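You operate a simulated robot arm through the tools that you are given. There is no shell and no other tool.

The job below is to be done with a simulated robot arm. You get a single attempt, and the scene is never put back.

JOB
Scrub the greasy filter clean in the ribbed tray with the purple pad.
Fine: leave the pad on the island top and lay the filter beside the tray, on the tank tap's side. What is to be rubbed or washed off counts as gone when no trace of it is left.

It is judged by the outcome, as a careful person would: the job done as asked, and still so three seconds after it is handed in. It fails if anything else is knocked over, pushed out of place, dropped, spilled or broken.

ROBOT AND FRAMES
A 6-joint arm with a fingered hand, fixed in place. Base frame: the origin is on the floor under the middle of its stand, x ahead of it, y to its left, z up; the work surface is at about z = 800. Units: mm, rad, N and s.
It reaches about 1346 mm from its shoulder. Its first joint turns from -2.601 to 2.601 rad. Payload 3.5 kg.
Tool frame: the origin (TCP) lies between the finger pads and is the grasp point; the fingertips stand 26 mm ahead of it; z points along the fingers, y is the line along which they close. The gripper opens to 132 mm; its body begins 73 mm behind the TCP. The gripper is a hand of 4 fingers: y runs from the thumb to the fingers, the wrist lies at [0, 0, -234] in the tool frame.
Orientation is that of the tool frame in the base frame, as a unit quaternion [w, x, y, z]. With the fingers straight down and closing along the base's y, the tool's x points along the base's -x, its y along +y and its z along -z.

CONTROLS
- The arm moves only by the tool servo_tool. Its argument "steps" is a list of rows, each an object of numbers (a shift or turn left out is 0): "x", "y", "z": the shift along the tool's x, y, z in mm; "ax", "ay", "az": the turn, a rotation vector about the tool's x, y, z in rad. In form: [{"x": .., "y": .., "z": .., "ax": .., "ay": .., "az": ..}, ...]. A call has 1 to 20 rows; each row is the pose to reach, as a shift and turn from the pose commanded when the call began, along the tool's axes at that moment. A row lasts 0.2 s, in which the tool goes at most 50 mm and 0.15 rad; a call with a longer step from one row to the next is refused whole. Where a pose cannot be reached the arm comes as near as it can. A force on the tool above 40 N (or 10 N above the force at the start of the call, whichever is more), or a blocked arm, ends the call early, and 0.2 s more pass. In this call time passes only in rows, and 0.2 s behind the last. The reply holds the time, the measured pose of the TCP, the force on the tool along the base axes, the opening and the grip force, in the units named above and with some noise, with the torque about the TCP (base axes, N m) and any sound that the robot's microphone picked up.
- Cameras (640 x 400 px; columns grow to the right, rows downward): "scene" is fixed at [219.4, 500.2, 1580]; the picture's right is [0.00, -1.00, 0.00], its down [-0.83, -0.00, -0.56] and it looks along [0.56, 0.00, -0.83] (base axes); focal length 317 px, centre (320, 200). "wrist" rides on the gripper at [68, 2, -97] in the tool frame; the picture's right is [-0.03, 1.00, 0.00], its down [-0.82, -0.02, -0.58] and it looks along [-0.58, -0.01, 0.82] (tool axes); focal length 270 px, centre (320, 200).
- get_image(camera): a new picture of that camera. It takes no simulated time.
- slide_trunk(by): slides the trunk up (or, below 0, down) by that many mm; the arm rides with it, the base frame stays. It gives what a move gives, with no picture.
- set_fingers(finger1, finger2, finger3, thumb_bend): sets how far each is bent, from 0 (flat) to 1 (curled in); at 0.3 the hand is open as for a grip, at 0.7 the pads meet at the TCP. One left out holds its place. A second passes; each finger stops where it meets its share of the squeeze, and holds until it gets a number again. It is the only way to open and close the hand. It gives what a move gives, with no picture; readings hold the bend of each and the force on the fingers (four entries, about 0 where the hand has none), thumb and palm.
- measure_at(camera, pixels): for up to 12 pixels [column, row] of the newest picture of that camera ("zoom" is the newest enlarged one), the place [x, y, z] in the base frame of the surface seen there, good to about 3 mm. It takes no simulated time.
- enlarge(camera, box): a new picture of the part [left, top, right, bottom] of that camera's present view, enlarged. It takes no simulated time.
- close_job(): hands the job in; it is judged then, once.

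Unless the task says otherwise, let go and move clear before handing in.

The tools are called after "Call:" as name(argument=value, ...) on one line, values as JSON. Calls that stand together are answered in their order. servo_tool: Moves the arm, as the interface text tells. Its arguments: {"type":"object","properties":{"steps":{"type":"array"}},"required":["steps"]} The other tools are called the same way: slide_trunk (by) moves the trunk up or down; set_fingers (finger1, finger2, finger3, thumb_bend) moves the fingers one by one; get_image (camera) takes a picture; measure_at (camera, pixels) gives the place of the surface under pixels of a picture; enlarge (camera, box) takes an enlarged picture of a part of a camera's view; close_job () hands the job in.

At the start:

```text
t: 0.0
tool_pos: [782.4, 196.7, 1069.6]
tcp_rot: [0.0, 0.0, 1.0, 0.0]
contact_force: [-0.8, 0.5, 0.6]
torque: [-0.02, -0.01, -0.03]
opening: 132.0
grip_force: 0.0
shape: jaw
bend: [0.3, 0.3, 0.3, 0.3]
finger forces: [0.0, 0.0, 0.0, 0.0, 0.0, 0.0]
trunk travel left (down, up): [-968.0, 2.0]
```

scene: 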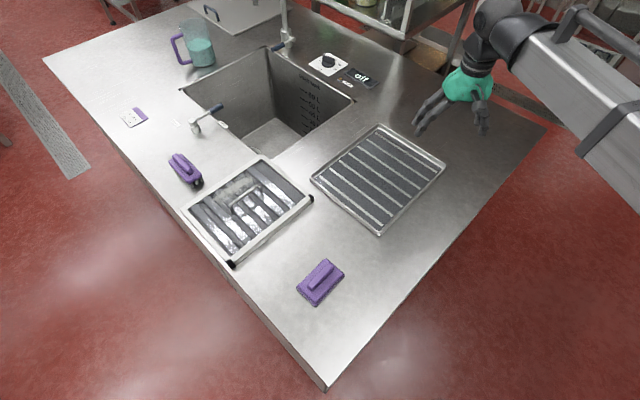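
wrist: 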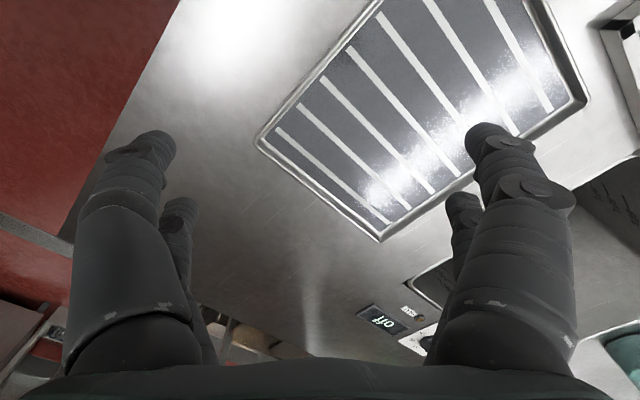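

The scene shows a ribbed tray around (378,178), a filter-like framed panel around (247,208), a purple pad at (321,282) and another purple item at (185,168). I'll look closer at each before moving.

Call:
enlarge(camera="scene", box=[160, 130, 340, 280])

Call:
enlarge(camera="scene", box=[280, 110, 460, 320])

Call:
enlarge(camera="scene", box=[100, 0, 380, 200])

```text
2.67 times, centred on (250, 205) of scene
```

zoom: 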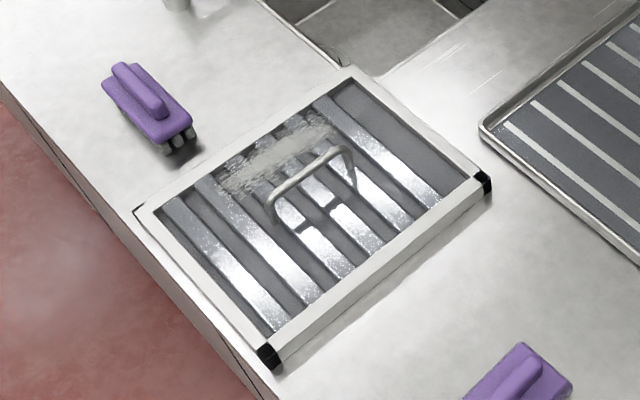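

```text
1.90 times, centred on (370, 215) of scene
```

zoom: 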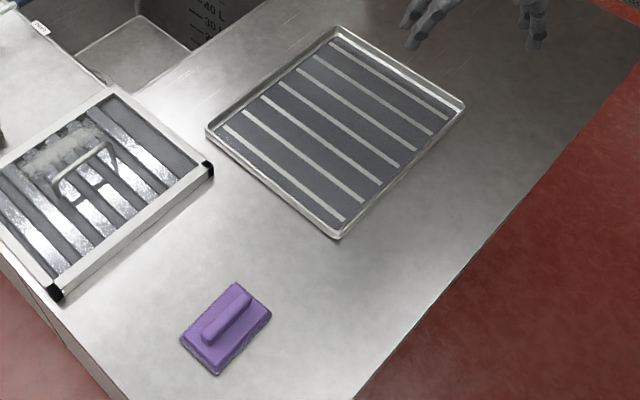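

```text
2.00 times, centred on (240, 100) of scene
```

zoom: 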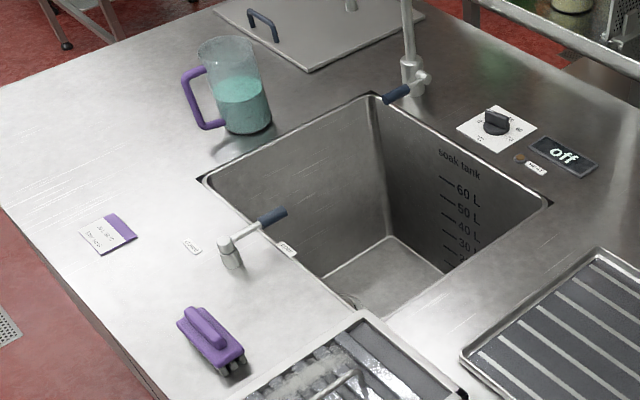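

Labels near (134,117), (200,118) and (345,75) may matter; I'll zoom on those and measure the key places.

Call:
enlarge(camera="scene", box=[110, 95, 160, 130])

Call:
enlarge(camera="scene", box=[180, 95, 260, 145])

Call:
enlarge(camera="scene", box=[260, 20, 400, 110])

Call:
enlarge(camera="scene", box=[285, 245, 355, 315])

Call:
enlarge(camera="scene", box=[155, 140, 215, 195])

Call:
measure_at(camera="scene", pixels=[[311, 178], [380, 125], [445, 167], [379, 233], [378, 178], [181, 209], [262, 160], [311, 198], [232, 262], [247, 208], [321, 282], [300, 250]])

```text
11.43 times, centred on (135, 112) of scene
```

zoom: 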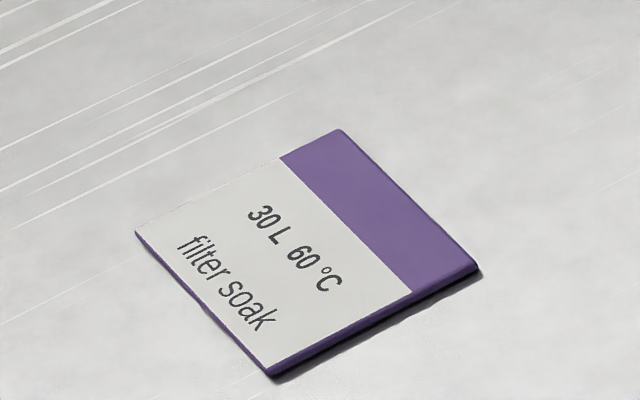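

```text
8.00 times, centred on (220, 120) of scene
```

zoom: 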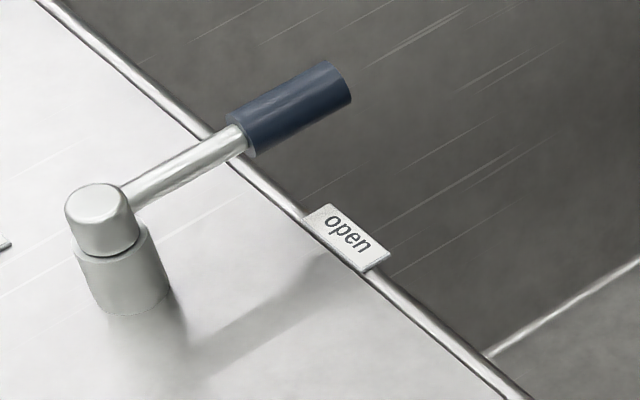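

```text
4.44 times, centred on (330, 65) of scene
```

zoom: 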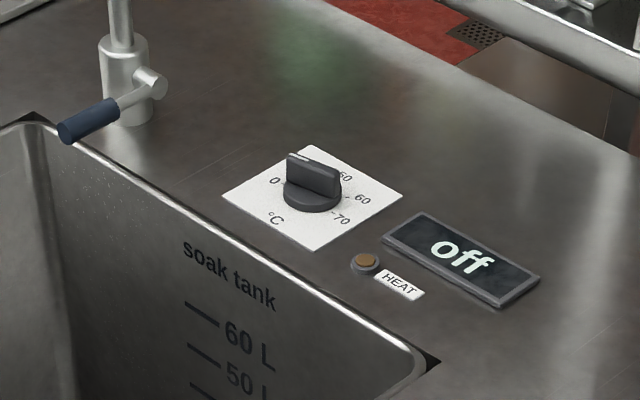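

```text
5.71 times, centred on (320, 280) of scene
```

zoom: 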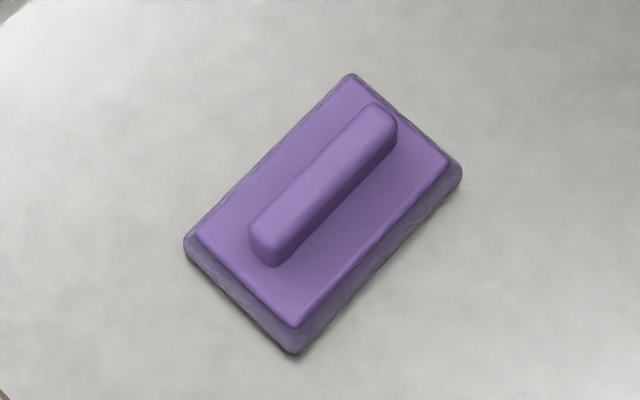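

```text
7.27 times, centred on (185, 168) of scene
```

zoom: 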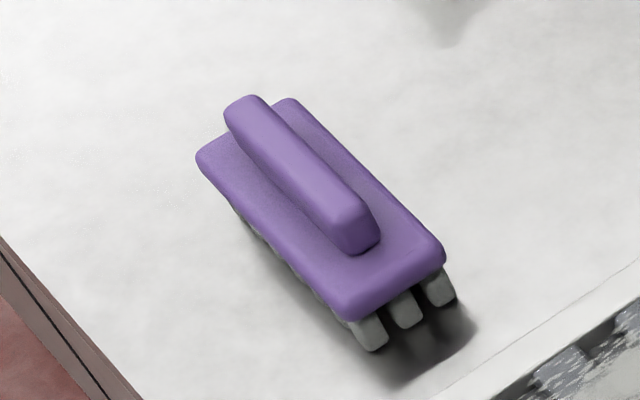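

```text
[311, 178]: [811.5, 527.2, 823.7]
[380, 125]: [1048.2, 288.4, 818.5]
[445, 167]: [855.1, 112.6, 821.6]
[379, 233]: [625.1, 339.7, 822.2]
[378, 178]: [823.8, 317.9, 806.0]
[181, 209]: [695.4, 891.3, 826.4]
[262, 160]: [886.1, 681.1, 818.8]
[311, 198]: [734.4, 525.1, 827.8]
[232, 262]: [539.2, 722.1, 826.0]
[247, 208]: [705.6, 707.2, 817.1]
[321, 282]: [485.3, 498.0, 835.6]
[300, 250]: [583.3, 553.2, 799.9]
```

The pad with grey scouring underside is at (321,282); the bristled one at (185,168) is a brush. The filter is the handled panel at (247,208). Now I'll measure the tank, tap and free island areas.

Call:
get_image(camera="scene")

Call:
measure_at(camera="scene", pixels=[[180, 90], [267, 47], [354, 101], [262, 157], [288, 44], [197, 132], [545, 125], [327, 388], [42, 62], [400, 85], [440, 115], [330, 130]])

Call:
enlarge(camera="scene", box=[250, 0, 330, 60])

```text
taken
```

scene: 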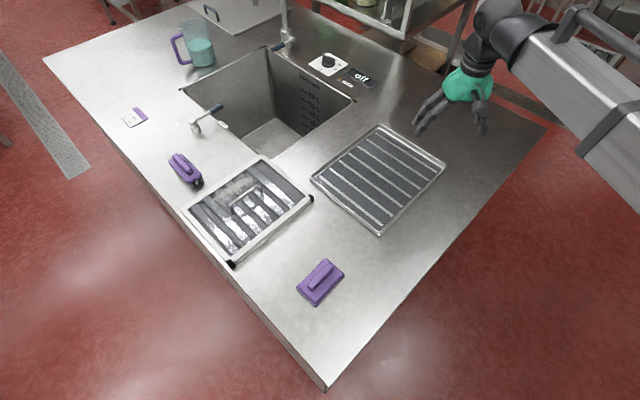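

```text
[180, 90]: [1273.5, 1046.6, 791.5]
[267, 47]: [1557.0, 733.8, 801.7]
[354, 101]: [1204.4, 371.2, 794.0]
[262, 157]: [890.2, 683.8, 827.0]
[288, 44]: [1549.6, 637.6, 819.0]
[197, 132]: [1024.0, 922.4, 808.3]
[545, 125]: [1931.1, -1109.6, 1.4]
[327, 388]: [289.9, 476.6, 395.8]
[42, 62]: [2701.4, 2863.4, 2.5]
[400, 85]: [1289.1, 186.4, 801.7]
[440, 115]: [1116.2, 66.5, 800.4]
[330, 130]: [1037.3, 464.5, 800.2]
```

```text
6.67 times, centred on (290, 30) of scene
```

zoom: 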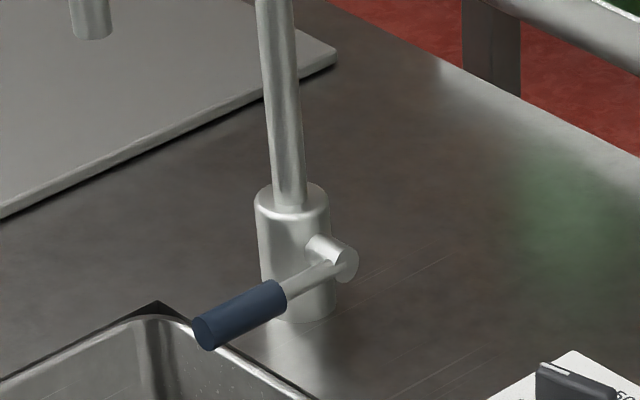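

Tap stands at about (1550,638), beyond the tray on the far-right side along the island. I'll study the filter's grease and handle in detail.

Call:
enlarge(camera="scene", box=[180, 150, 320, 270])

Call:
enlarge(camera="scene", box=[205, 160, 285, 215])

```text
3.33 times, centred on (250, 210) of scene
```

zoom: 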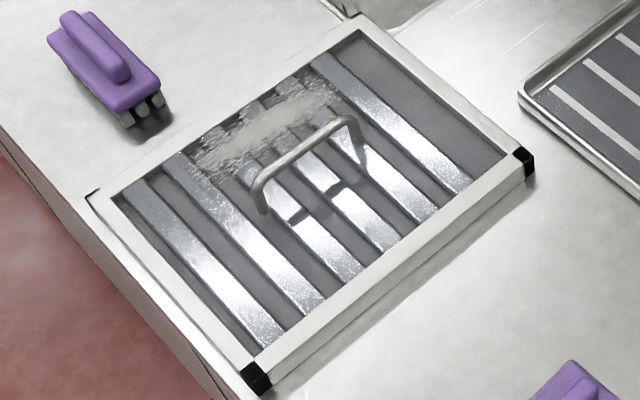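

```text
7.27 times, centred on (245, 188) of scene
```

zoom: 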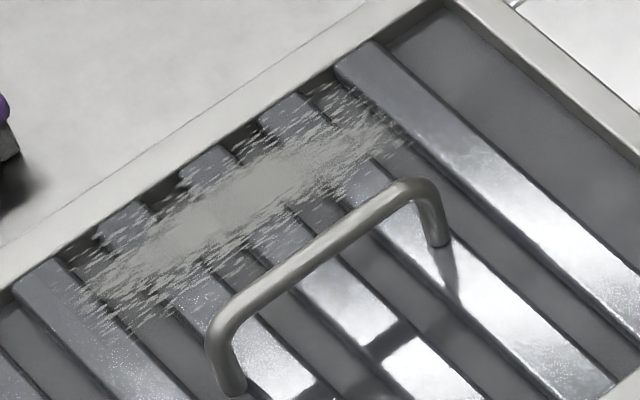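

Call:
measure_at(camera="zoom", pixels=[[410, 182], [215, 335], [310, 255], [438, 243], [234, 392], [250, 200], [100, 290], [370, 110], [350, 65], [500, 200], [350, 45], [150, 320]])

Call:
get_image(camera="wrist")

```text
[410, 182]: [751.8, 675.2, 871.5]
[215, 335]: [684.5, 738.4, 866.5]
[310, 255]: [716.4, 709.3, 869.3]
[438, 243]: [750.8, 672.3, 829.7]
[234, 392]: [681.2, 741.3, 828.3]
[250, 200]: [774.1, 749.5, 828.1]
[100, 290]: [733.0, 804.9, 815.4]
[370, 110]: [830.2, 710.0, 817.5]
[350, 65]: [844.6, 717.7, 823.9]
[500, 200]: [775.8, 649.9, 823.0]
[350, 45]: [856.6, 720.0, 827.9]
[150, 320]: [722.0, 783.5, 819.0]
```

```text
taken
```

wrist: 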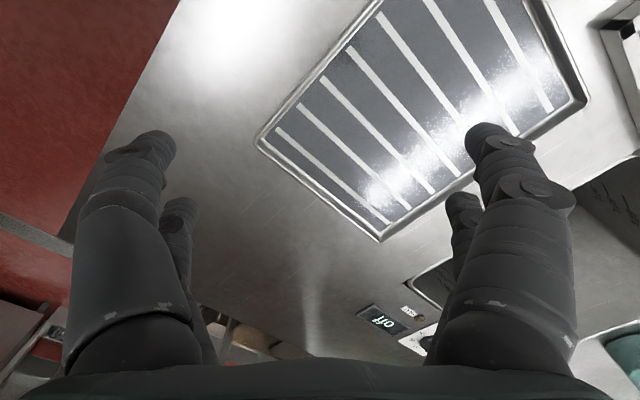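

The handle bar runs (684,738)–(752,675) at z≈870, with grease on the tank-side strip around (774,750). I'll bring the hand above the handle, turned 45° so that it closes across the bar.

Call:
servo_tool(steps=[{"x": 5, "y": 42, "z": 3, "az": 0.065}, {"x": 10, "y": 84, "z": 6, "az": 0.13}, {"x": 16, "y": 127, "z": 9, "az": 0.195}, {"x": 21, "y": 170, "z": 12, "az": 0.26}, {"x": 27, "y": 213, "z": 15, "az": 0.325}, {"x": 32, "y": 255, "z": 18, "az": 0.39}, {"x": 38, "y": 298, "z": 21, "az": 0.455}, {"x": 43, "y": 340, "z": 24, "az": 0.52}, {"x": 48, "y": 383, "z": 27, "az": 0.59}, {"x": 54, "y": 426, "z": 30, "az": 0.655}, {"x": 60, "y": 469, "z": 35, "az": 0.72}, {"x": 65, "y": 511, "z": 40, "az": 0.785}])

```text
t: 2.6
tool_pos: [717.8, 707.6, 1069.8]
tcp_rot: [0.0, 0.383, 0.924, 0.0]
contact_force: [0.4, -1.2, -0.6]
torque: [0.0, 0.03, -0.02]
opening: 132.2
grip_force: 0.1
shape: jaw
bend: [0.3, 0.3, 0.3, 0.3]
finger forces: [0.0, 0.0, 0.0, 0.1, 0.0, 0.0]
out of reach, approached as far as the arm can: row 1, 2, 3, 4, 5, 6, 7, 8, 9, 10, 11, 12
trunk travel left (down, up): [-968.0, 2.0]
```

The arm held z≈1070 and reported the lower rows out of reach, so height probably has to come from the trunk. I'll view the scene and then lower the trunk somewhat.

Call:
slide_trunk(by=-100)

Call:
get_image(camera="scene")

Call:
get_image(camera="wrist")

```text
t: 3.9
tool_pos: [717.5, 706.3, 968.8]
tcp_rot: [0.0, 0.382, 0.924, 0.0]
contact_force: [0.6, 0.0, -0.7]
torque: [0.0, 0.03, 0.0]
opening: 131.8
grip_force: 0.2
shape: jaw
bend: [0.3, 0.3, 0.3, 0.3]
finger forces: [0.0, 0.1, 0.0, 0.1, 0.1, 0.1]
trunk travel left (down, up): [-868.0, 102.0]
```

```text
taken
```

scene: 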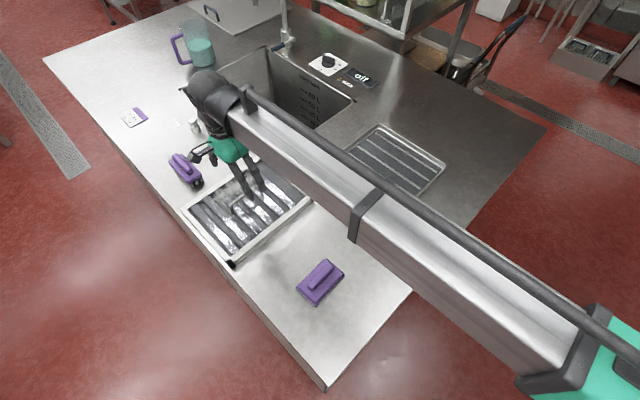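

```text
taken
```

wrist: 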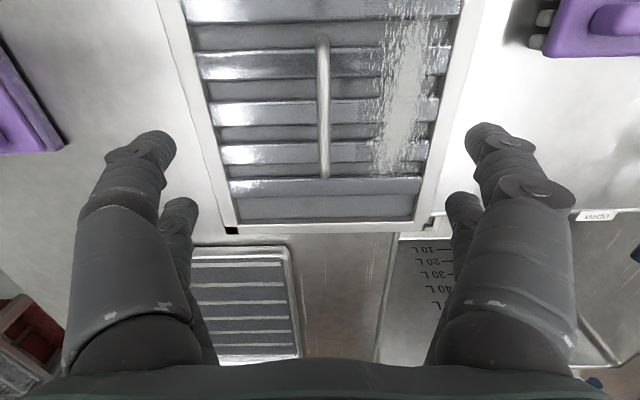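

The arm rides with the trunk; the handle is now right beneath the hand (bar from (322,40) to (325,178) in the wrist view). I'll measure it with the wrist camera for fine centering.

Call:
measure_at(camera="wrist", pixels=[[322, 50], [323, 90], [323, 130], [325, 168], [400, 100], [280, 100], [235, 228], [413, 228], [172, 15], [470, 20]])

Call:
enlarge(camera="scene", box=[180, 60, 320, 200])

```text
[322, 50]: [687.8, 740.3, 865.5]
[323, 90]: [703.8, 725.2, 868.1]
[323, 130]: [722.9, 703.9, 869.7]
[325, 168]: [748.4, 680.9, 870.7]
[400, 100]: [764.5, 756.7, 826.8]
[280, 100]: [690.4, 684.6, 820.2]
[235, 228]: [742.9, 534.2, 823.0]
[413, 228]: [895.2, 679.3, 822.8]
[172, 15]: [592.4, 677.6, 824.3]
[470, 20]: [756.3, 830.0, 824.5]
```

```text
2.86 times, centred on (250, 130) of scene
```

zoom: 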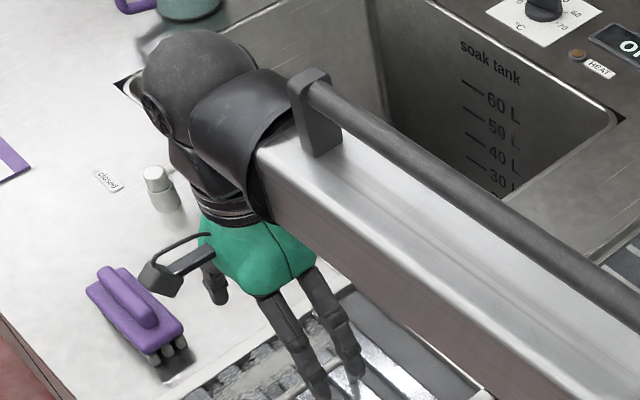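

Bar lies at about e2=1010, roughly 3 mm toward the finger side of the TCP. I'll shift 3 mm and lower the trunk so the TCP sits at bar height.

Call:
servo_tool(steps=[{"y": 3}])

Call:
slide_trunk(by=-70)

Call:
get_image(camera="wrist")

```text
t: 4.3
tool_pos: [719.5, 709.7, 970.2]
tcp_rot: [0.001, 0.383, 0.924, 0.0]
contact_force: [-0.7, 0.4, 0.7]
torque: [0.01, 0.02, -0.01]
opening: 131.8
grip_force: 0.1
shape: jaw
bend: [0.3, 0.3, 0.3, 0.3]
finger forces: [0.0, 0.0, 0.0, 0.1, 0.1, 0.0]
trunk travel left (down, up): [-868.0, 102.0]
```

```text
t: 5.4
tool_pos: [720.1, 709.0, 898.5]
tcp_rot: [-0.001, 0.383, 0.924, 0.0]
contact_force: [-0.3, 0.0, -0.3]
torque: [0.0, 0.0, 0.01]
opening: 132.0
grip_force: 0.1
shape: jaw
bend: [0.3, 0.3, 0.3, 0.3]
finger forces: [0.0, 0.1, 0.0, 0.1, 0.0, 0.1]
trunk travel left (down, up): [-798.0, 172.0]
```

```text
taken
```

wrist: 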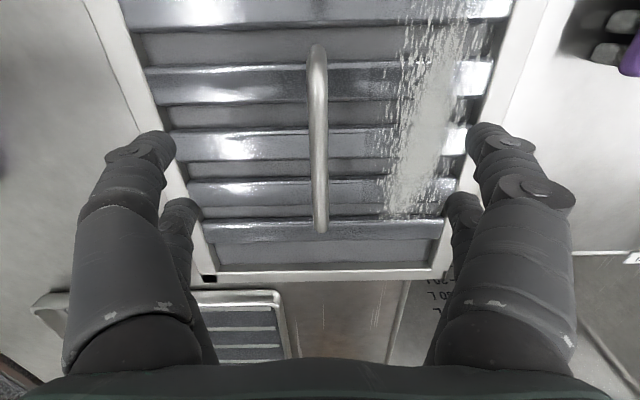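

The bar is centred between the fingers (bar at column 318, rows 45–232). I'll narrow the hand to 0.5 before lowering the last 30 mm.

Call:
set_fingers(finger1=0.5, finger2=0.5, finger3=0.5, thumb_bend=0.5)

Call:
get_image(camera="wrist")

Call:
enlarge(camera="scene", box=[180, 100, 320, 240])

```text
t: 6.4
tool_pos: [720.1, 708.2, 899.6]
tcp_rot: [0.0, 0.382, 0.924, 0.0]
contact_force: [0.3, -0.5, -0.2]
torque: [0.0, 0.0, 0.0]
opening: 66.4
grip_force: 0.1
shape: fingers
bend: [0.5, 0.5, 0.5, 0.5]
finger forces: [0.1, 0.1, 0.1, 0.1, 0.1, 0.0]
trunk travel left (down, up): [-798.0, 172.0]
```

```text
taken
```

wrist: 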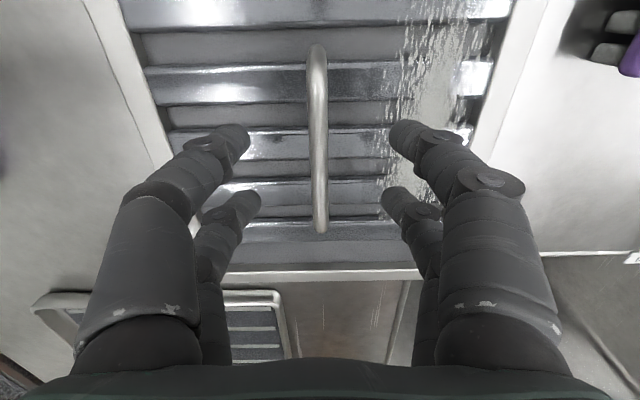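

```text
2.86 times, centred on (250, 170) of scene
```

zoom: 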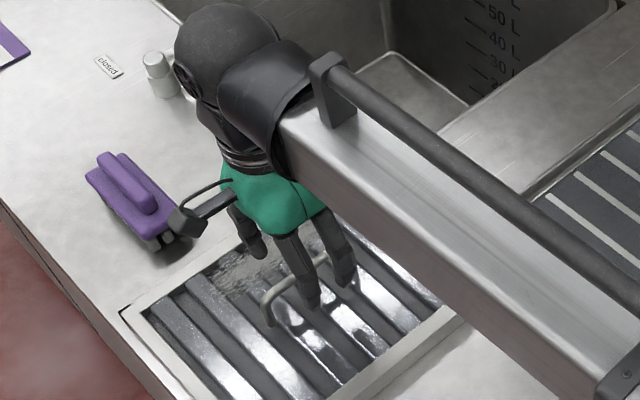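

Hand is around the bar with even clearance. I'll lower 30 mm and close on the handle.

Call:
slide_trunk(by=-31)

Call:
set_fingers(finger1=0.75, finger2=0.75, finger3=0.75, thumb_bend=0.75)

Call:
get_image(camera="wrist")

```text
t: 7.2
tool_pos: [720.5, 709.0, 868.3]
tcp_rot: [0.0, 0.383, 0.924, -0.001]
contact_force: [-0.4, -0.9, 0.1]
torque: [0.01, -0.01, -0.05]
opening: 66.5
grip_force: 0.0
shape: fingers
bend: [0.5, 0.5, 0.5, 0.5]
finger forces: [0.1, 0.1, 0.0, 0.0, 0.1, 0.0]
trunk travel left (down, up): [-767.0, 203.0]
```

```text
t: 8.2
tool_pos: [719.3, 709.9, 869.0]
tcp_rot: [0.0, 0.383, 0.924, 0.0]
contact_force: [-1.0, -1.2, 0.2]
torque: [0.03, 0.01, 0.04]
opening: 0.0
grip_force: 2.4
shape: fingers
bend: [0.73, 0.74, 0.74, 0.72]
finger forces: [0.0, 2.9, 2.9, 0.0, 0.0, 0.1]
trunk travel left (down, up): [-767.0, 203.0]
```

```text
taken
```

wrist: 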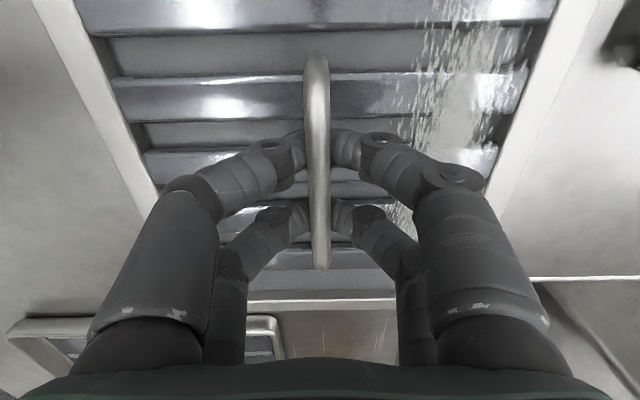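

Fingers have closed around and under the bar but the squeeze is light (2.4 N). I'll tighten.

Call:
set_fingers(finger1=0.95, finger2=0.95, finger3=0.95, thumb_bend=0.95)

Call:
get_image(camera="wrist")

```text
t: 9.2
tool_pos: [719.5, 709.3, 868.8]
tcp_rot: [0.001, 0.383, 0.924, 0.001]
contact_force: [0.6, -0.2, -7.3]
torque: [-0.12, -0.02, 0.01]
opening: 0.0
grip_force: 0.0
shape: fingers
bend: [0.92, 0.79, 0.79, 0.85]
finger forces: [0.1, 0.0, 0.0, 0.0, 0.0, 0.0]
trunk travel left (down, up): [-767.0, 203.0]
```

```text
taken
```

wrist: 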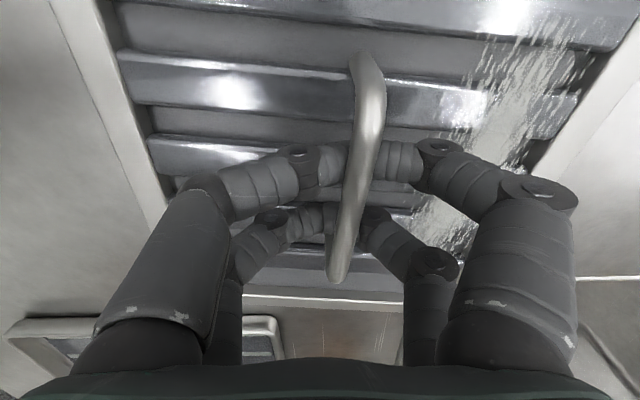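

The bar now looks tilted in the wrist view ((368,60) to (337,280)) and a 7 N downward load shows; I need to check whether the filter shifted.

Call:
get_image(camera="scene")

Call:
enlarge(camera="scene", box=[170, 130, 330, 280])

Call:
measure_at(camera="wrist", pixels=[[370, 75], [365, 130], [350, 200], [340, 255], [120, 40], [600, 180], [200, 100], [500, 60]])

```text
taken
```

scene: 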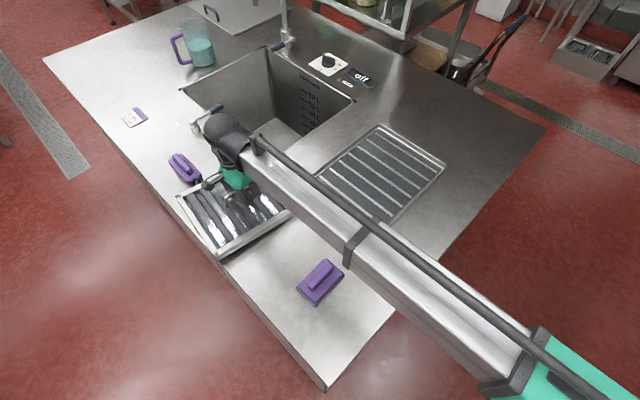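

```text
2.67 times, centred on (250, 205) of scene
```

zoom: 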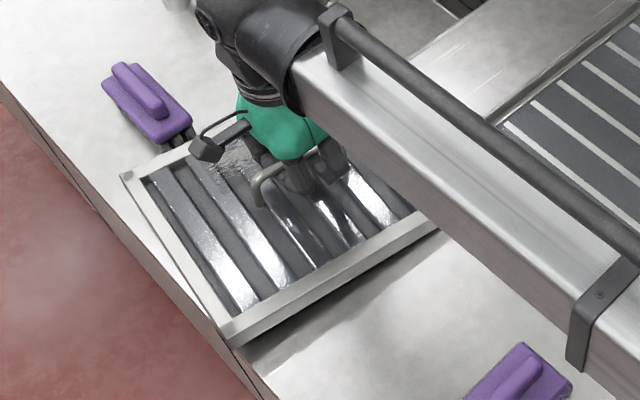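

```text
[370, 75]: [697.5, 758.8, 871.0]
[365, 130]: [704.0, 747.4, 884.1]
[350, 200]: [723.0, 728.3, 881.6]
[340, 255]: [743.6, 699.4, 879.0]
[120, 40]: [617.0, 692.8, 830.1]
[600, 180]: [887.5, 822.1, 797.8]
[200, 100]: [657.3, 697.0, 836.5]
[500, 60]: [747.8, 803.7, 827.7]
```

The over-bend hooked and lifted the filter a little, shifting it toward the brush. I'll ease the fingers back to 0.74 to set it down gently, then look again.

Call:
set_fingers(finger1=0.75, finger2=0.75, finger3=0.75, thumb_bend=0.75)

Call:
get_image(camera="wrist")

Call:
enlarge(camera="scene", box=[170, 130, 330, 280])

```text
t: 10.2
tool_pos: [718.7, 709.1, 867.5]
tcp_rot: [0.001, 0.383, 0.924, 0.0]
contact_force: [0.5, 0.5, 0.7]
torque: [-0.04, -0.02, -0.09]
opening: 0.3
grip_force: 3.4
shape: fingers
bend: [0.73, 0.73, 0.74, 0.74]
finger forces: [4.0, 0.0, 0.0, 0.0, 2.0, 0.1]
trunk travel left (down, up): [-767.0, 203.0]
```

```text
taken
```

wrist: 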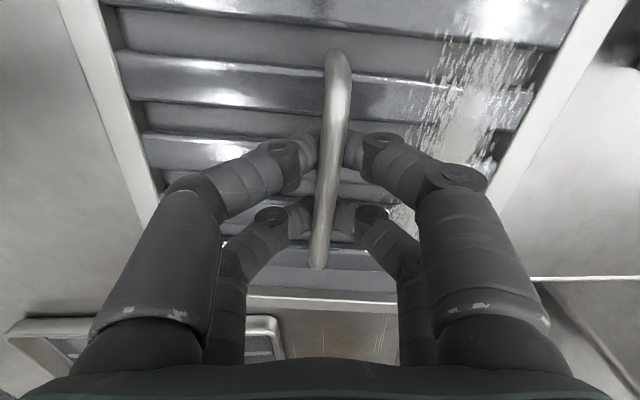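

```text
2.67 times, centred on (250, 205) of scene
```

zoom: 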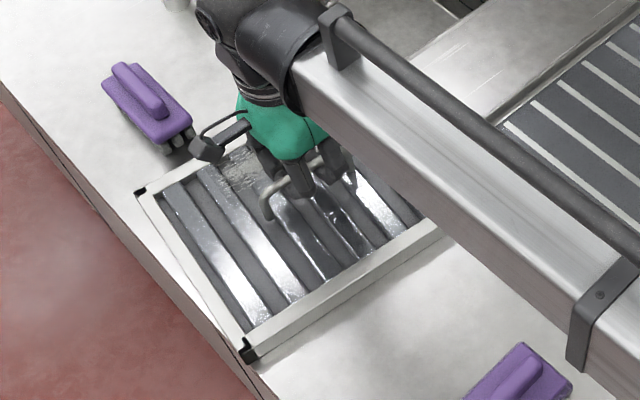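

The filter is flat again, rotated only a few degrees. I'll measure bar and fingertip heights in the wrist view to choose a better grasp height.

Call:
measure_at(camera="wrist", pixels=[[338, 65], [333, 110], [328, 170], [322, 225], [318, 260], [305, 150], [357, 148], [298, 212], [347, 212], [380, 145], [280, 155]])

Call:
enlarge(camera="wrist", box=[220, 100, 440, 280])

```text
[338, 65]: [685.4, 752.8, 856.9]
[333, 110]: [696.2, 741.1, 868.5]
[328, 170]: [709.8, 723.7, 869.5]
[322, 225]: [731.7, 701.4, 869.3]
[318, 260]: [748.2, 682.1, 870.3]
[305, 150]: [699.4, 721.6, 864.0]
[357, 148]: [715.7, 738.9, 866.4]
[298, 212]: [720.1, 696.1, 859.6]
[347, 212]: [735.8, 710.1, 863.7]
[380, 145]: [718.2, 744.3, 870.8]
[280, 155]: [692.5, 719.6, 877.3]
```

```text
2.22 times, centred on (330, 190) of wrist
```

zoom: 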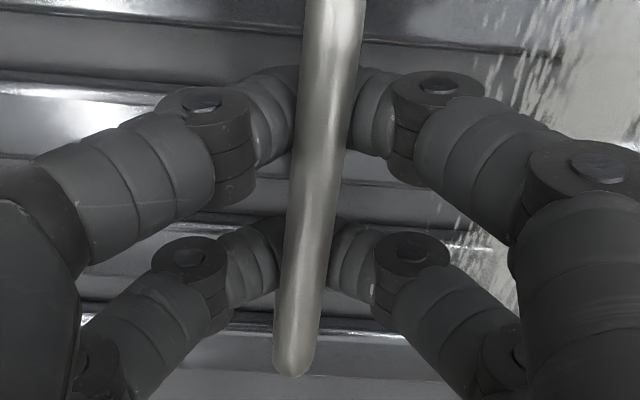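

Fingertips (top z≈864) sit just beneath the bar (z≈865), so the bar is caged from below. I'll raise the trunk 40 mm with this hook and check.

Call:
slide_trunk(by=40)

Call:
get_image(camera="wrist")

Call:
enlarge(camera="scene", box=[150, 110, 330, 280])

```text
t: 11.0
tool_pos: [721.0, 709.2, 907.2]
tcp_rot: [-0.001, 0.383, 0.924, -0.001]
contact_force: [0.2, -0.6, -8.7]
torque: [-0.02, 0.04, -0.02]
opening: 0.0
grip_force: 6.5
shape: fingers
bend: [0.73, 0.73, 0.74, 0.74]
finger forces: [4.5, 3.3, 3.1, 0.1, 2.7, 0.0]
trunk travel left (down, up): [-807.0, 163.0]
```

```text
taken
```

wrist: 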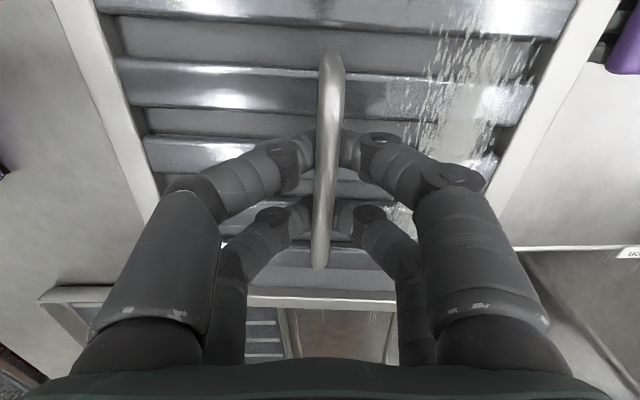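

```text
2.35 times, centred on (240, 195) of scene
```

zoom: 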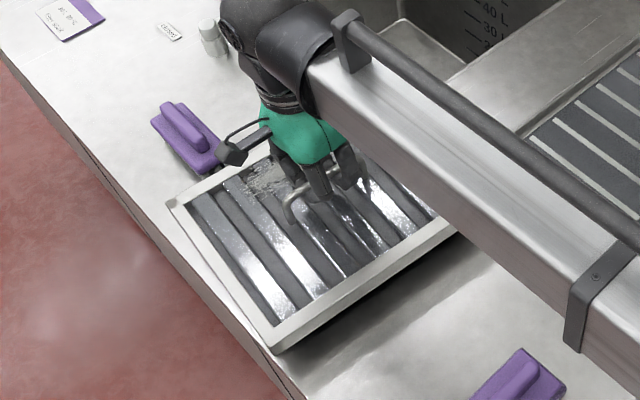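

The filter is off the surface (8.7 N load) and hanging level by the handle. I'll raise another 60 mm and re-measure the tray and filter.

Call:
slide_trunk(by=60)

Call:
get_image(camera="scene")

Call:
get_image(camera="wrist")

```text
t: 12.0
tool_pos: [720.8, 709.2, 968.5]
tcp_rot: [0.0, 0.383, 0.924, -0.001]
contact_force: [-0.1, -0.5, -8.7]
torque: [0.02, 0.01, -0.01]
opening: 0.0
grip_force: 6.7
shape: fingers
bend: [0.73, 0.73, 0.74, 0.74]
finger forces: [4.3, 3.4, 3.0, 0.0, 2.8, 0.0]
trunk travel left (down, up): [-867.0, 103.0]
```

```text
taken
```

scene: 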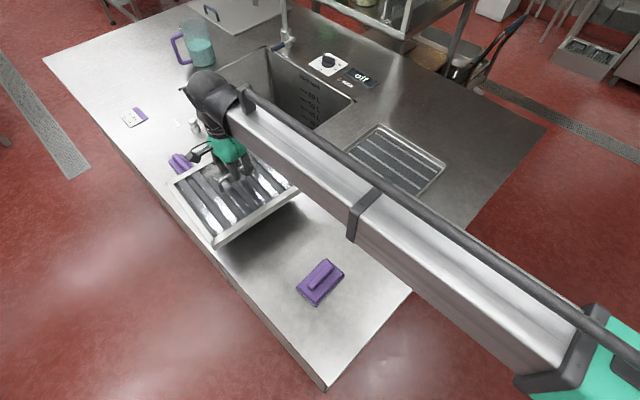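

```text
taken
```

wrist: 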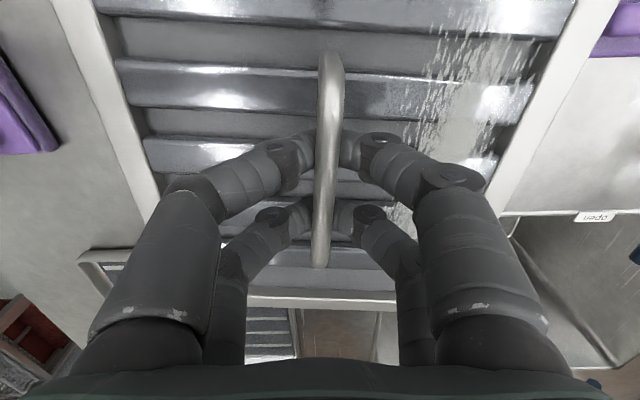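

I'll measure the visible tray rims and the lifted filter's frame corners.

Call:
enlarge(camera="scene", box=[335, 115, 455, 205])

Call:
measure_at(camera="zoom", pixels=[[240, 55], [255, 75], [570, 270], [590, 285], [150, 130], [400, 165], [420, 155], [520, 350]])

Call:
measure_at(camera="wrist", pixels=[[75, 60], [110, 60], [590, 60], [560, 60], [150, 190], [510, 200], [300, 292], [300, 300], [385, 292], [330, 80], [320, 250]])

Call:
measure_at(camera="scene", pixels=[[168, 186], [213, 247], [298, 189], [176, 187], [216, 238], [230, 205]])

```text
4.44 times, centred on (395, 160) of scene
```

zoom: 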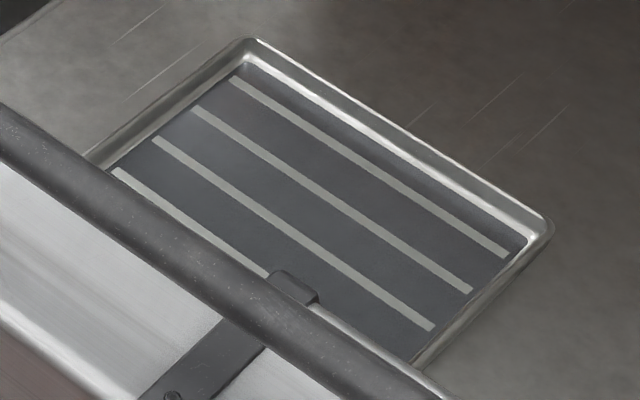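

```text
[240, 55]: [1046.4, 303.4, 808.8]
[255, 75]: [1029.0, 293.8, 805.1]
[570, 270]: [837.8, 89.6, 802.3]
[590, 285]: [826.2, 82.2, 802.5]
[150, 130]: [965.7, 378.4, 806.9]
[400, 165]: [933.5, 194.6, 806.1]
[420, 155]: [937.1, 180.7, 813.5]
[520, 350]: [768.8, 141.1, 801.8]
```

```text
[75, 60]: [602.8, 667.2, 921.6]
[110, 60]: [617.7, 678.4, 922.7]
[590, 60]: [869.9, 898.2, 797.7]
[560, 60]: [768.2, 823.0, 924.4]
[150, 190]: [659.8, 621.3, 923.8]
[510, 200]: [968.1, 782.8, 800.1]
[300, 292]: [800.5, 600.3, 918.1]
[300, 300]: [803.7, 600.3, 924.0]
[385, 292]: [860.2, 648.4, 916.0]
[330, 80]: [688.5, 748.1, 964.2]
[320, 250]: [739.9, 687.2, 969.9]
```

```text
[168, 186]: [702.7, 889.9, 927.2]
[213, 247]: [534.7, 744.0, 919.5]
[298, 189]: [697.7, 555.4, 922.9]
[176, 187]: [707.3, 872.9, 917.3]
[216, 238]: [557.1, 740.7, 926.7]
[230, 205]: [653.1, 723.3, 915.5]
```

The filter frame is about 284×222 mm, turned ~4° from the tray, and the tray's near side is hidden by the arm. I'll carry the filter slowly over to the far-right side so the scene camera sees the whole tray, un-turning the 4° on the way.

Call:
servo_tool(steps=[{"x": -7, "y": -1.3, "az": -0.001}, {"x": -24.6, "y": -4.6, "az": -0.003}, {"x": -49.1, "y": -9.2, "az": -0.005}, {"x": -80.7, "y": -15.1, "az": -0.009}, {"x": -115.7, "y": -21.7, "az": -0.012}, {"x": -154.3, "y": -28.9, "az": -0.016}, {"x": -196.4, "y": -36.8, "az": -0.021}, {"x": -238.5, "y": -44.7, "az": -0.026}, {"x": -280.6, "y": -52.6, "az": -0.03}, {"x": -322.7, "y": -60.5, "az": -0.035}, {"x": -364.8, "y": -68.4, "az": -0.039}, {"x": -406.9, "y": -76.3, "az": -0.044}, {"x": -449, "y": -84.2, "az": -0.048}, {"x": -491, "y": -92, "az": -0.053}, {"x": -533.1, "y": -99.9, "az": -0.057}, {"x": -575.2, "y": -107.8, "az": -0.062}, {"x": -613.8, "y": -115, "az": -0.066}, {"x": -648.9, "y": -121.6, "az": -0.07}, {"x": -677, "y": -126.9, "az": -0.073}, {"x": -701.5, "y": -131.5, "az": -0.075}])

Call:
get_image(camera="scene")

Call:
get_image(camera="wrist")

```text
t: 16.2
tool_pos: [1125.0, 120.6, 967.8]
tcp_rot: [0.0, 0.348, 0.938, 0.0]
contact_force: [1.1, -0.2, -8.9]
torque: [0.02, 0.04, 0.02]
opening: 0.1
grip_force: 6.2
shape: fingers
bend: [0.73, 0.74, 0.74, 0.74]
finger forces: [3.9, 3.5, 3.0, 0.1, 2.4, 0.0]
trunk travel left (down, up): [-867.0, 103.0]
```

```text
taken
```

scene: 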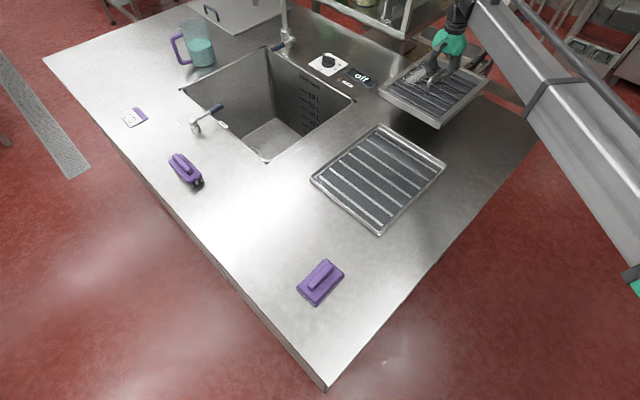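

```text
taken
```

wrist: 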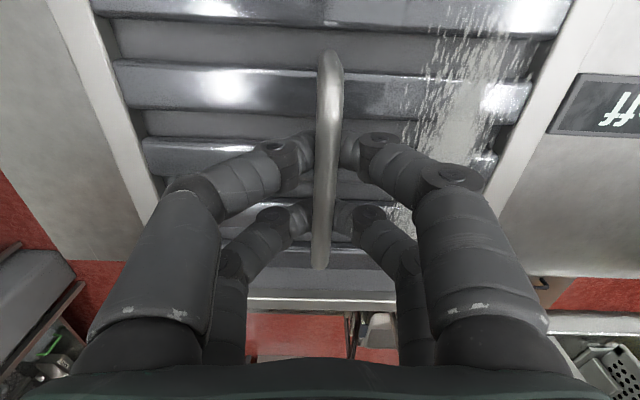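

The filter is carried safely and the whole tray is visible; the brush and other things are where they were. I'll enlarge and measure the tray's inner edges.

Call:
enlarge(camera="scene", box=[300, 115, 460, 245])

```text
3.08 times, centred on (380, 180) of scene
```

zoom: 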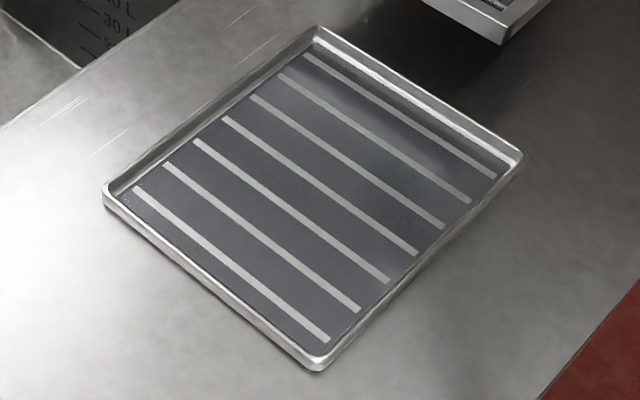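

Call:
measure_at(camera="zoom", pixels=[[122, 189], [317, 46], [497, 172], [322, 345], [210, 262], [218, 120], [420, 118], [415, 255], [112, 182], [318, 28], [523, 155], [312, 358]])

Call:
enlarge(camera="scene", box=[370, 40, 500, 135])

```text
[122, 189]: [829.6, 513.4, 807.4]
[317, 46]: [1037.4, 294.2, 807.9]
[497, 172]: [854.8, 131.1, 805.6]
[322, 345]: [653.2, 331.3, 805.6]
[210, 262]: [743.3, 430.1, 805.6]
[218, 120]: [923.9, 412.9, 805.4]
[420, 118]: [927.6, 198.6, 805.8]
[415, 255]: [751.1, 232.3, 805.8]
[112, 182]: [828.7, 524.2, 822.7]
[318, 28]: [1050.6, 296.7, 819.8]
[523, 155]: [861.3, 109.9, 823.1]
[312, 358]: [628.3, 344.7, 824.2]
```

```text
4.21 times, centred on (435, 88) of scene
```

zoom: 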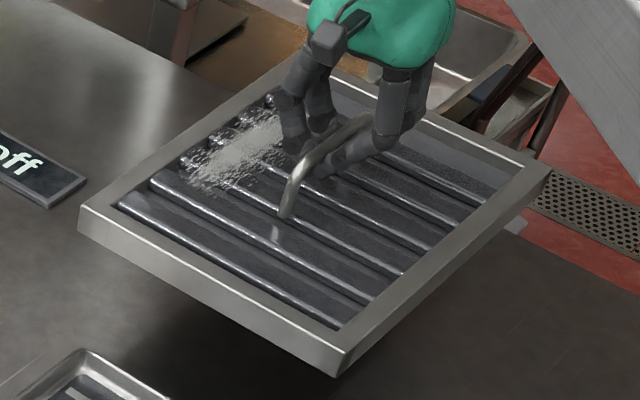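

Tray floor spans e1≈222–518 and e2≈695–944 (centre about (841, 319)). Now I'll measure the hanging filter's corners to learn its offset from the TCP.

Call:
measure_at(camera="zoom", pixels=[[82, 209], [344, 350], [547, 170], [82, 230], [341, 371], [210, 280], [450, 255], [180, 145], [120, 207], [340, 325], [520, 168], [370, 118]])

Call:
measure_at(camera="wrist", pixels=[[55, 20], [90, 20], [150, 200], [600, 20], [565, 40], [270, 303], [380, 303], [330, 65], [326, 120], [322, 200], [320, 255], [525, 140]])

```text
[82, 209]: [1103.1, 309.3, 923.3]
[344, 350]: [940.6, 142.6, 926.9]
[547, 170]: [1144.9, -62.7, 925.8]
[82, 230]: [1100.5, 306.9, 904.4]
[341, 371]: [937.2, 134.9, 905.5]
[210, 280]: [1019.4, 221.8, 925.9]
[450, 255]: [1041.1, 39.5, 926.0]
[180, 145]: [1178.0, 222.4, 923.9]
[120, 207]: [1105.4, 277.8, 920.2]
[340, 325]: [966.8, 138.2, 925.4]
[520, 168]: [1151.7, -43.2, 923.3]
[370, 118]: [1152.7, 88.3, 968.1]
```

```text
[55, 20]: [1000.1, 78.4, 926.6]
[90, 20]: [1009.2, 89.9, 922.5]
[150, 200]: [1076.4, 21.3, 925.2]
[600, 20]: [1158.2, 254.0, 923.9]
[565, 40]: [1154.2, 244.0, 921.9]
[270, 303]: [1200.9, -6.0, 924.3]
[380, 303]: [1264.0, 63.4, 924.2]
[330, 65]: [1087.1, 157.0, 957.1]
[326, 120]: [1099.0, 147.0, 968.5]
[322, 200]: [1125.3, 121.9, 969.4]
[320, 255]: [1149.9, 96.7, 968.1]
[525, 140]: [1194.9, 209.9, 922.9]
```

Filter is 290×233 mm, aligned with the tray to within half a degree, centred within 2 mm of the TCP. One more precise measurement of the tray rim at mid-edges, since the clearance is only a few mm.

Call:
enlarge(camera="scene", box=[325, 190, 375, 225])

Call:
measure_at(camera="zoom", pixels=[[200, 165], [300, 200], [320, 190], [330, 180], [340, 170], [350, 160], [360, 150], [380, 130]])

Call:
enlarge(camera="scene", box=[390, 125, 440, 160])

Call:
measure_at(camera="zoom", pixels=[[280, 230], [290, 220], [300, 210], [310, 200], [320, 190], [330, 180], [340, 170], [350, 160]])

```text
11.43 times, centred on (350, 208) of scene
```

zoom: 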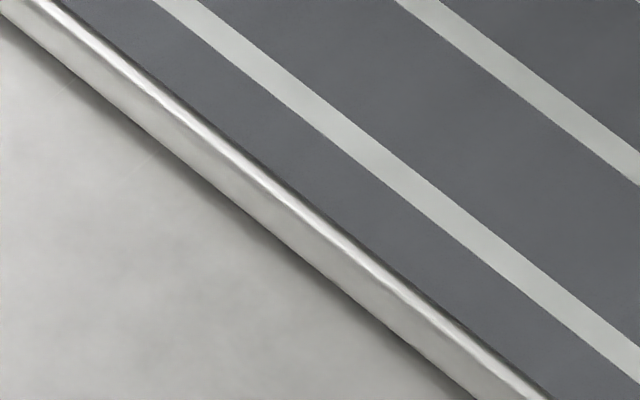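

```text
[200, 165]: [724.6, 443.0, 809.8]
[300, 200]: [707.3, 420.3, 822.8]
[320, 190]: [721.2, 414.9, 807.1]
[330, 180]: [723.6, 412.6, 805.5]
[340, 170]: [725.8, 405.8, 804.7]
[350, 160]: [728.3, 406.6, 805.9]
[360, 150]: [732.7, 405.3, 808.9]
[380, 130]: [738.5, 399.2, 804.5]
```

```text
11.43 times, centred on (415, 142) of scene
```

zoom: 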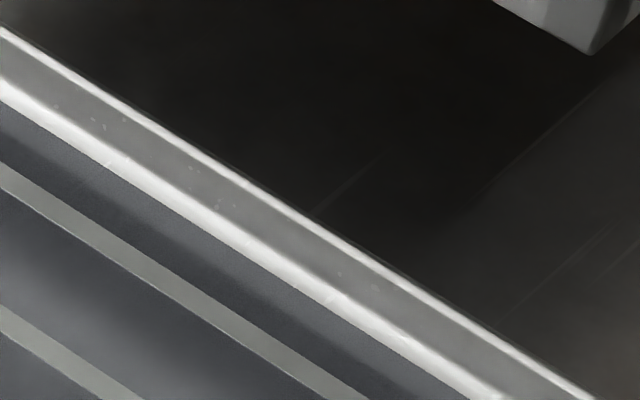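

```text
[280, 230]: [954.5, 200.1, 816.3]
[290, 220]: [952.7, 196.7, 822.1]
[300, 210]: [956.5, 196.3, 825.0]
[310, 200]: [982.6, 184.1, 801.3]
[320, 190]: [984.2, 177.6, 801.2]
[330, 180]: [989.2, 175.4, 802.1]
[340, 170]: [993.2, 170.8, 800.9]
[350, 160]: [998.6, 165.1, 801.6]
```

Tray centre is at e1≈369, e2≈819.5, with inner walls about 15–19 mm clear of the filter on each side. I'll carry the filter to centre over the tray at the present height.

Call:
servo_tool(steps=[{"x": 6.9, "y": -0.7}, {"x": 24, "y": -2.6}, {"x": 51.4, "y": -5.5}, {"x": 85.7, "y": -9.2}, {"x": 123.4, "y": -13.2}, {"x": 164.6, "y": -17.7}, {"x": 205.7, "y": -22.1}, {"x": 246.9, "y": -26.5}, {"x": 281.2, "y": -30.2}, {"x": 308.6, "y": -33.1}, {"x": 329.2, "y": -35.3}, {"x": 342.9, "y": -36.8}, {"x": 342.9, "y": -36.8}])

Call:
slide_trunk(by=-60)

Call:
get_image(camera="scene")

Call:
enlarge(camera="scene", box=[295, 100, 465, 250])

Call:
get_image(camera="wrist")

```text
t: 19.0
tool_pos: [839.8, 317.0, 968.2]
tcp_rot: [0.0, 0.348, 0.938, 0.0]
contact_force: [-0.7, -0.1, -8.3]
torque: [0.0, 0.03, -0.03]
opening: 0.0
grip_force: 5.8
shape: fingers
bend: [0.73, 0.74, 0.74, 0.74]
finger forces: [3.7, 3.5, 2.8, 0.0, 2.5, 0.0]
trunk travel left (down, up): [-867.0, 103.0]
```

```text
t: 20.0
tool_pos: [840.1, 315.7, 907.7]
tcp_rot: [0.0, 0.348, 0.938, 0.001]
contact_force: [0.4, 0.7, -7.2]
torque: [0.05, 0.01, 0.01]
opening: 0.0
grip_force: 5.9
shape: fingers
bend: [0.73, 0.74, 0.74, 0.74]
finger forces: [3.9, 3.0, 2.8, 0.0, 2.7, 0.0]
trunk travel left (down, up): [-807.0, 163.0]
```

```text
taken
```

scene: 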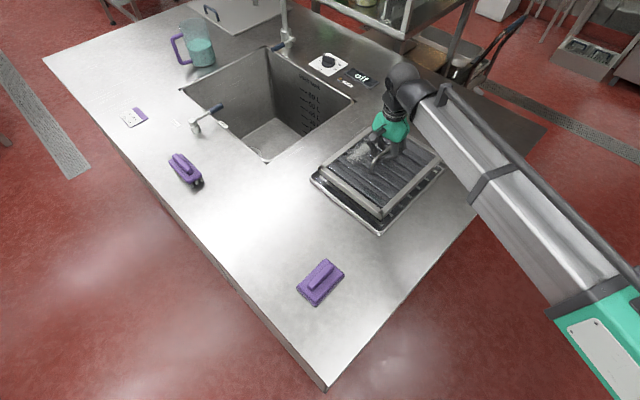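

```text
2.67 times, centred on (380, 175) of scene
```

zoom: 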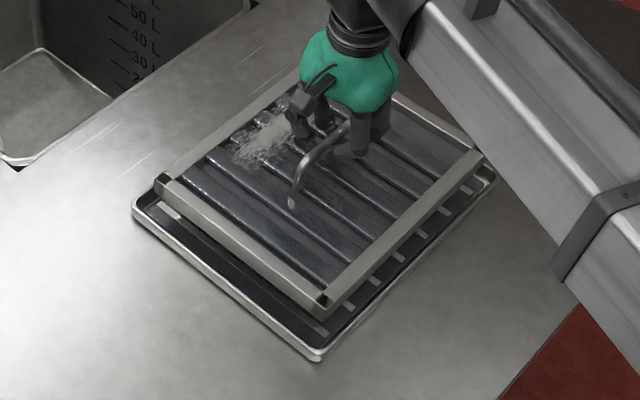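

```text
taken
```

wrist: 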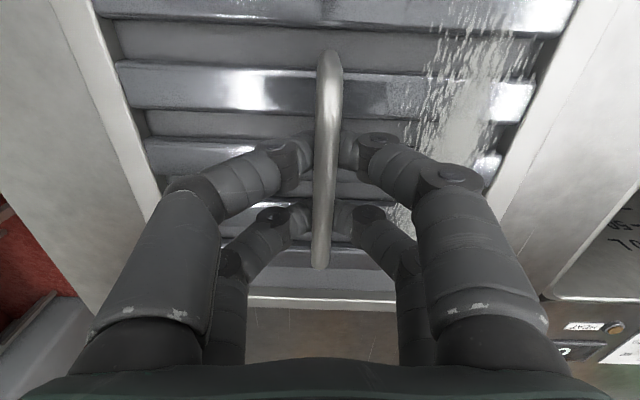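

The filter hovers over the tray; I'll measure its corners before lowering it in.

Call:
measure_at(camera="zoom", pixels=[[160, 178], [324, 297], [480, 153], [240, 238], [400, 228], [168, 205], [134, 205], [312, 352]])

```text
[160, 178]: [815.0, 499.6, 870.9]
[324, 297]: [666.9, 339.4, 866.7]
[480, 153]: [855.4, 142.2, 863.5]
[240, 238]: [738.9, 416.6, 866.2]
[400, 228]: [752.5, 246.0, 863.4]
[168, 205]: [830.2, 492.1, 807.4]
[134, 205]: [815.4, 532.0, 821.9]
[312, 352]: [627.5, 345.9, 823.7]
```

Filter edges sit inside the tray walls on all sides (e1 225–515, e2 706–939). I'll lower it 34 mm into the tray, plus a few mm to unload the fingers.

Call:
slide_trunk(by=-30)

Call:
slide_trunk(by=-6)

Call:
enlarge(camera="scene", box=[295, 100, 465, 250])

Call:
get_image(camera="wrist")

```text
t: 20.8
tool_pos: [840.3, 316.0, 876.5]
tcp_rot: [0.001, 0.348, 0.938, -0.001]
contact_force: [-0.6, 0.8, -8.1]
torque: [0.03, 0.03, 0.02]
opening: 0.1
grip_force: 6.1
shape: fingers
bend: [0.73, 0.74, 0.74, 0.74]
finger forces: [3.9, 2.9, 2.8, 0.1, 2.5, 0.0]
trunk travel left (down, up): [-777.0, 193.0]
```

```text
t: 21.3
tool_pos: [840.0, 315.7, 871.3]
tcp_rot: [0.0, 0.347, 0.938, 0.001]
contact_force: [-0.1, 0.1, -7.6]
torque: [0.04, 0.02, 0.0]
opening: 0.0
grip_force: 6.3
shape: fingers
bend: [0.73, 0.74, 0.74, 0.74]
finger forces: [4.1, 3.2, 2.6, 0.0, 2.6, 0.0]
trunk travel left (down, up): [-771.0, 199.0]
```

```text
2.67 times, centred on (380, 175) of scene
```

zoom: 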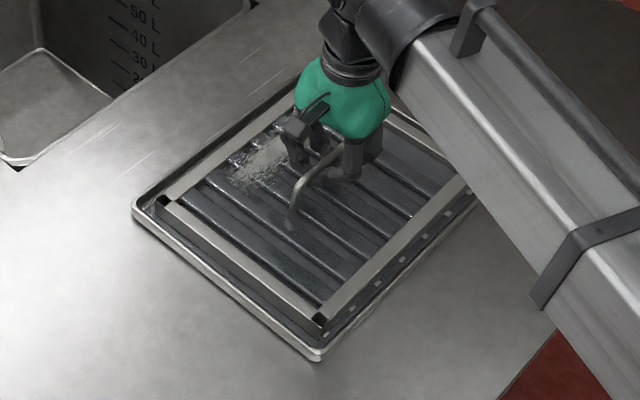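

```text
taken
```

wrist: 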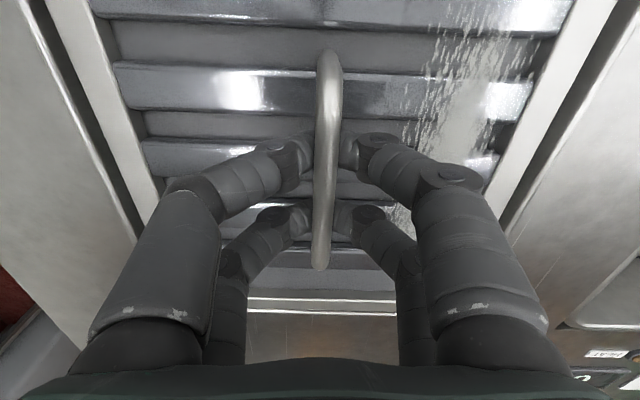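

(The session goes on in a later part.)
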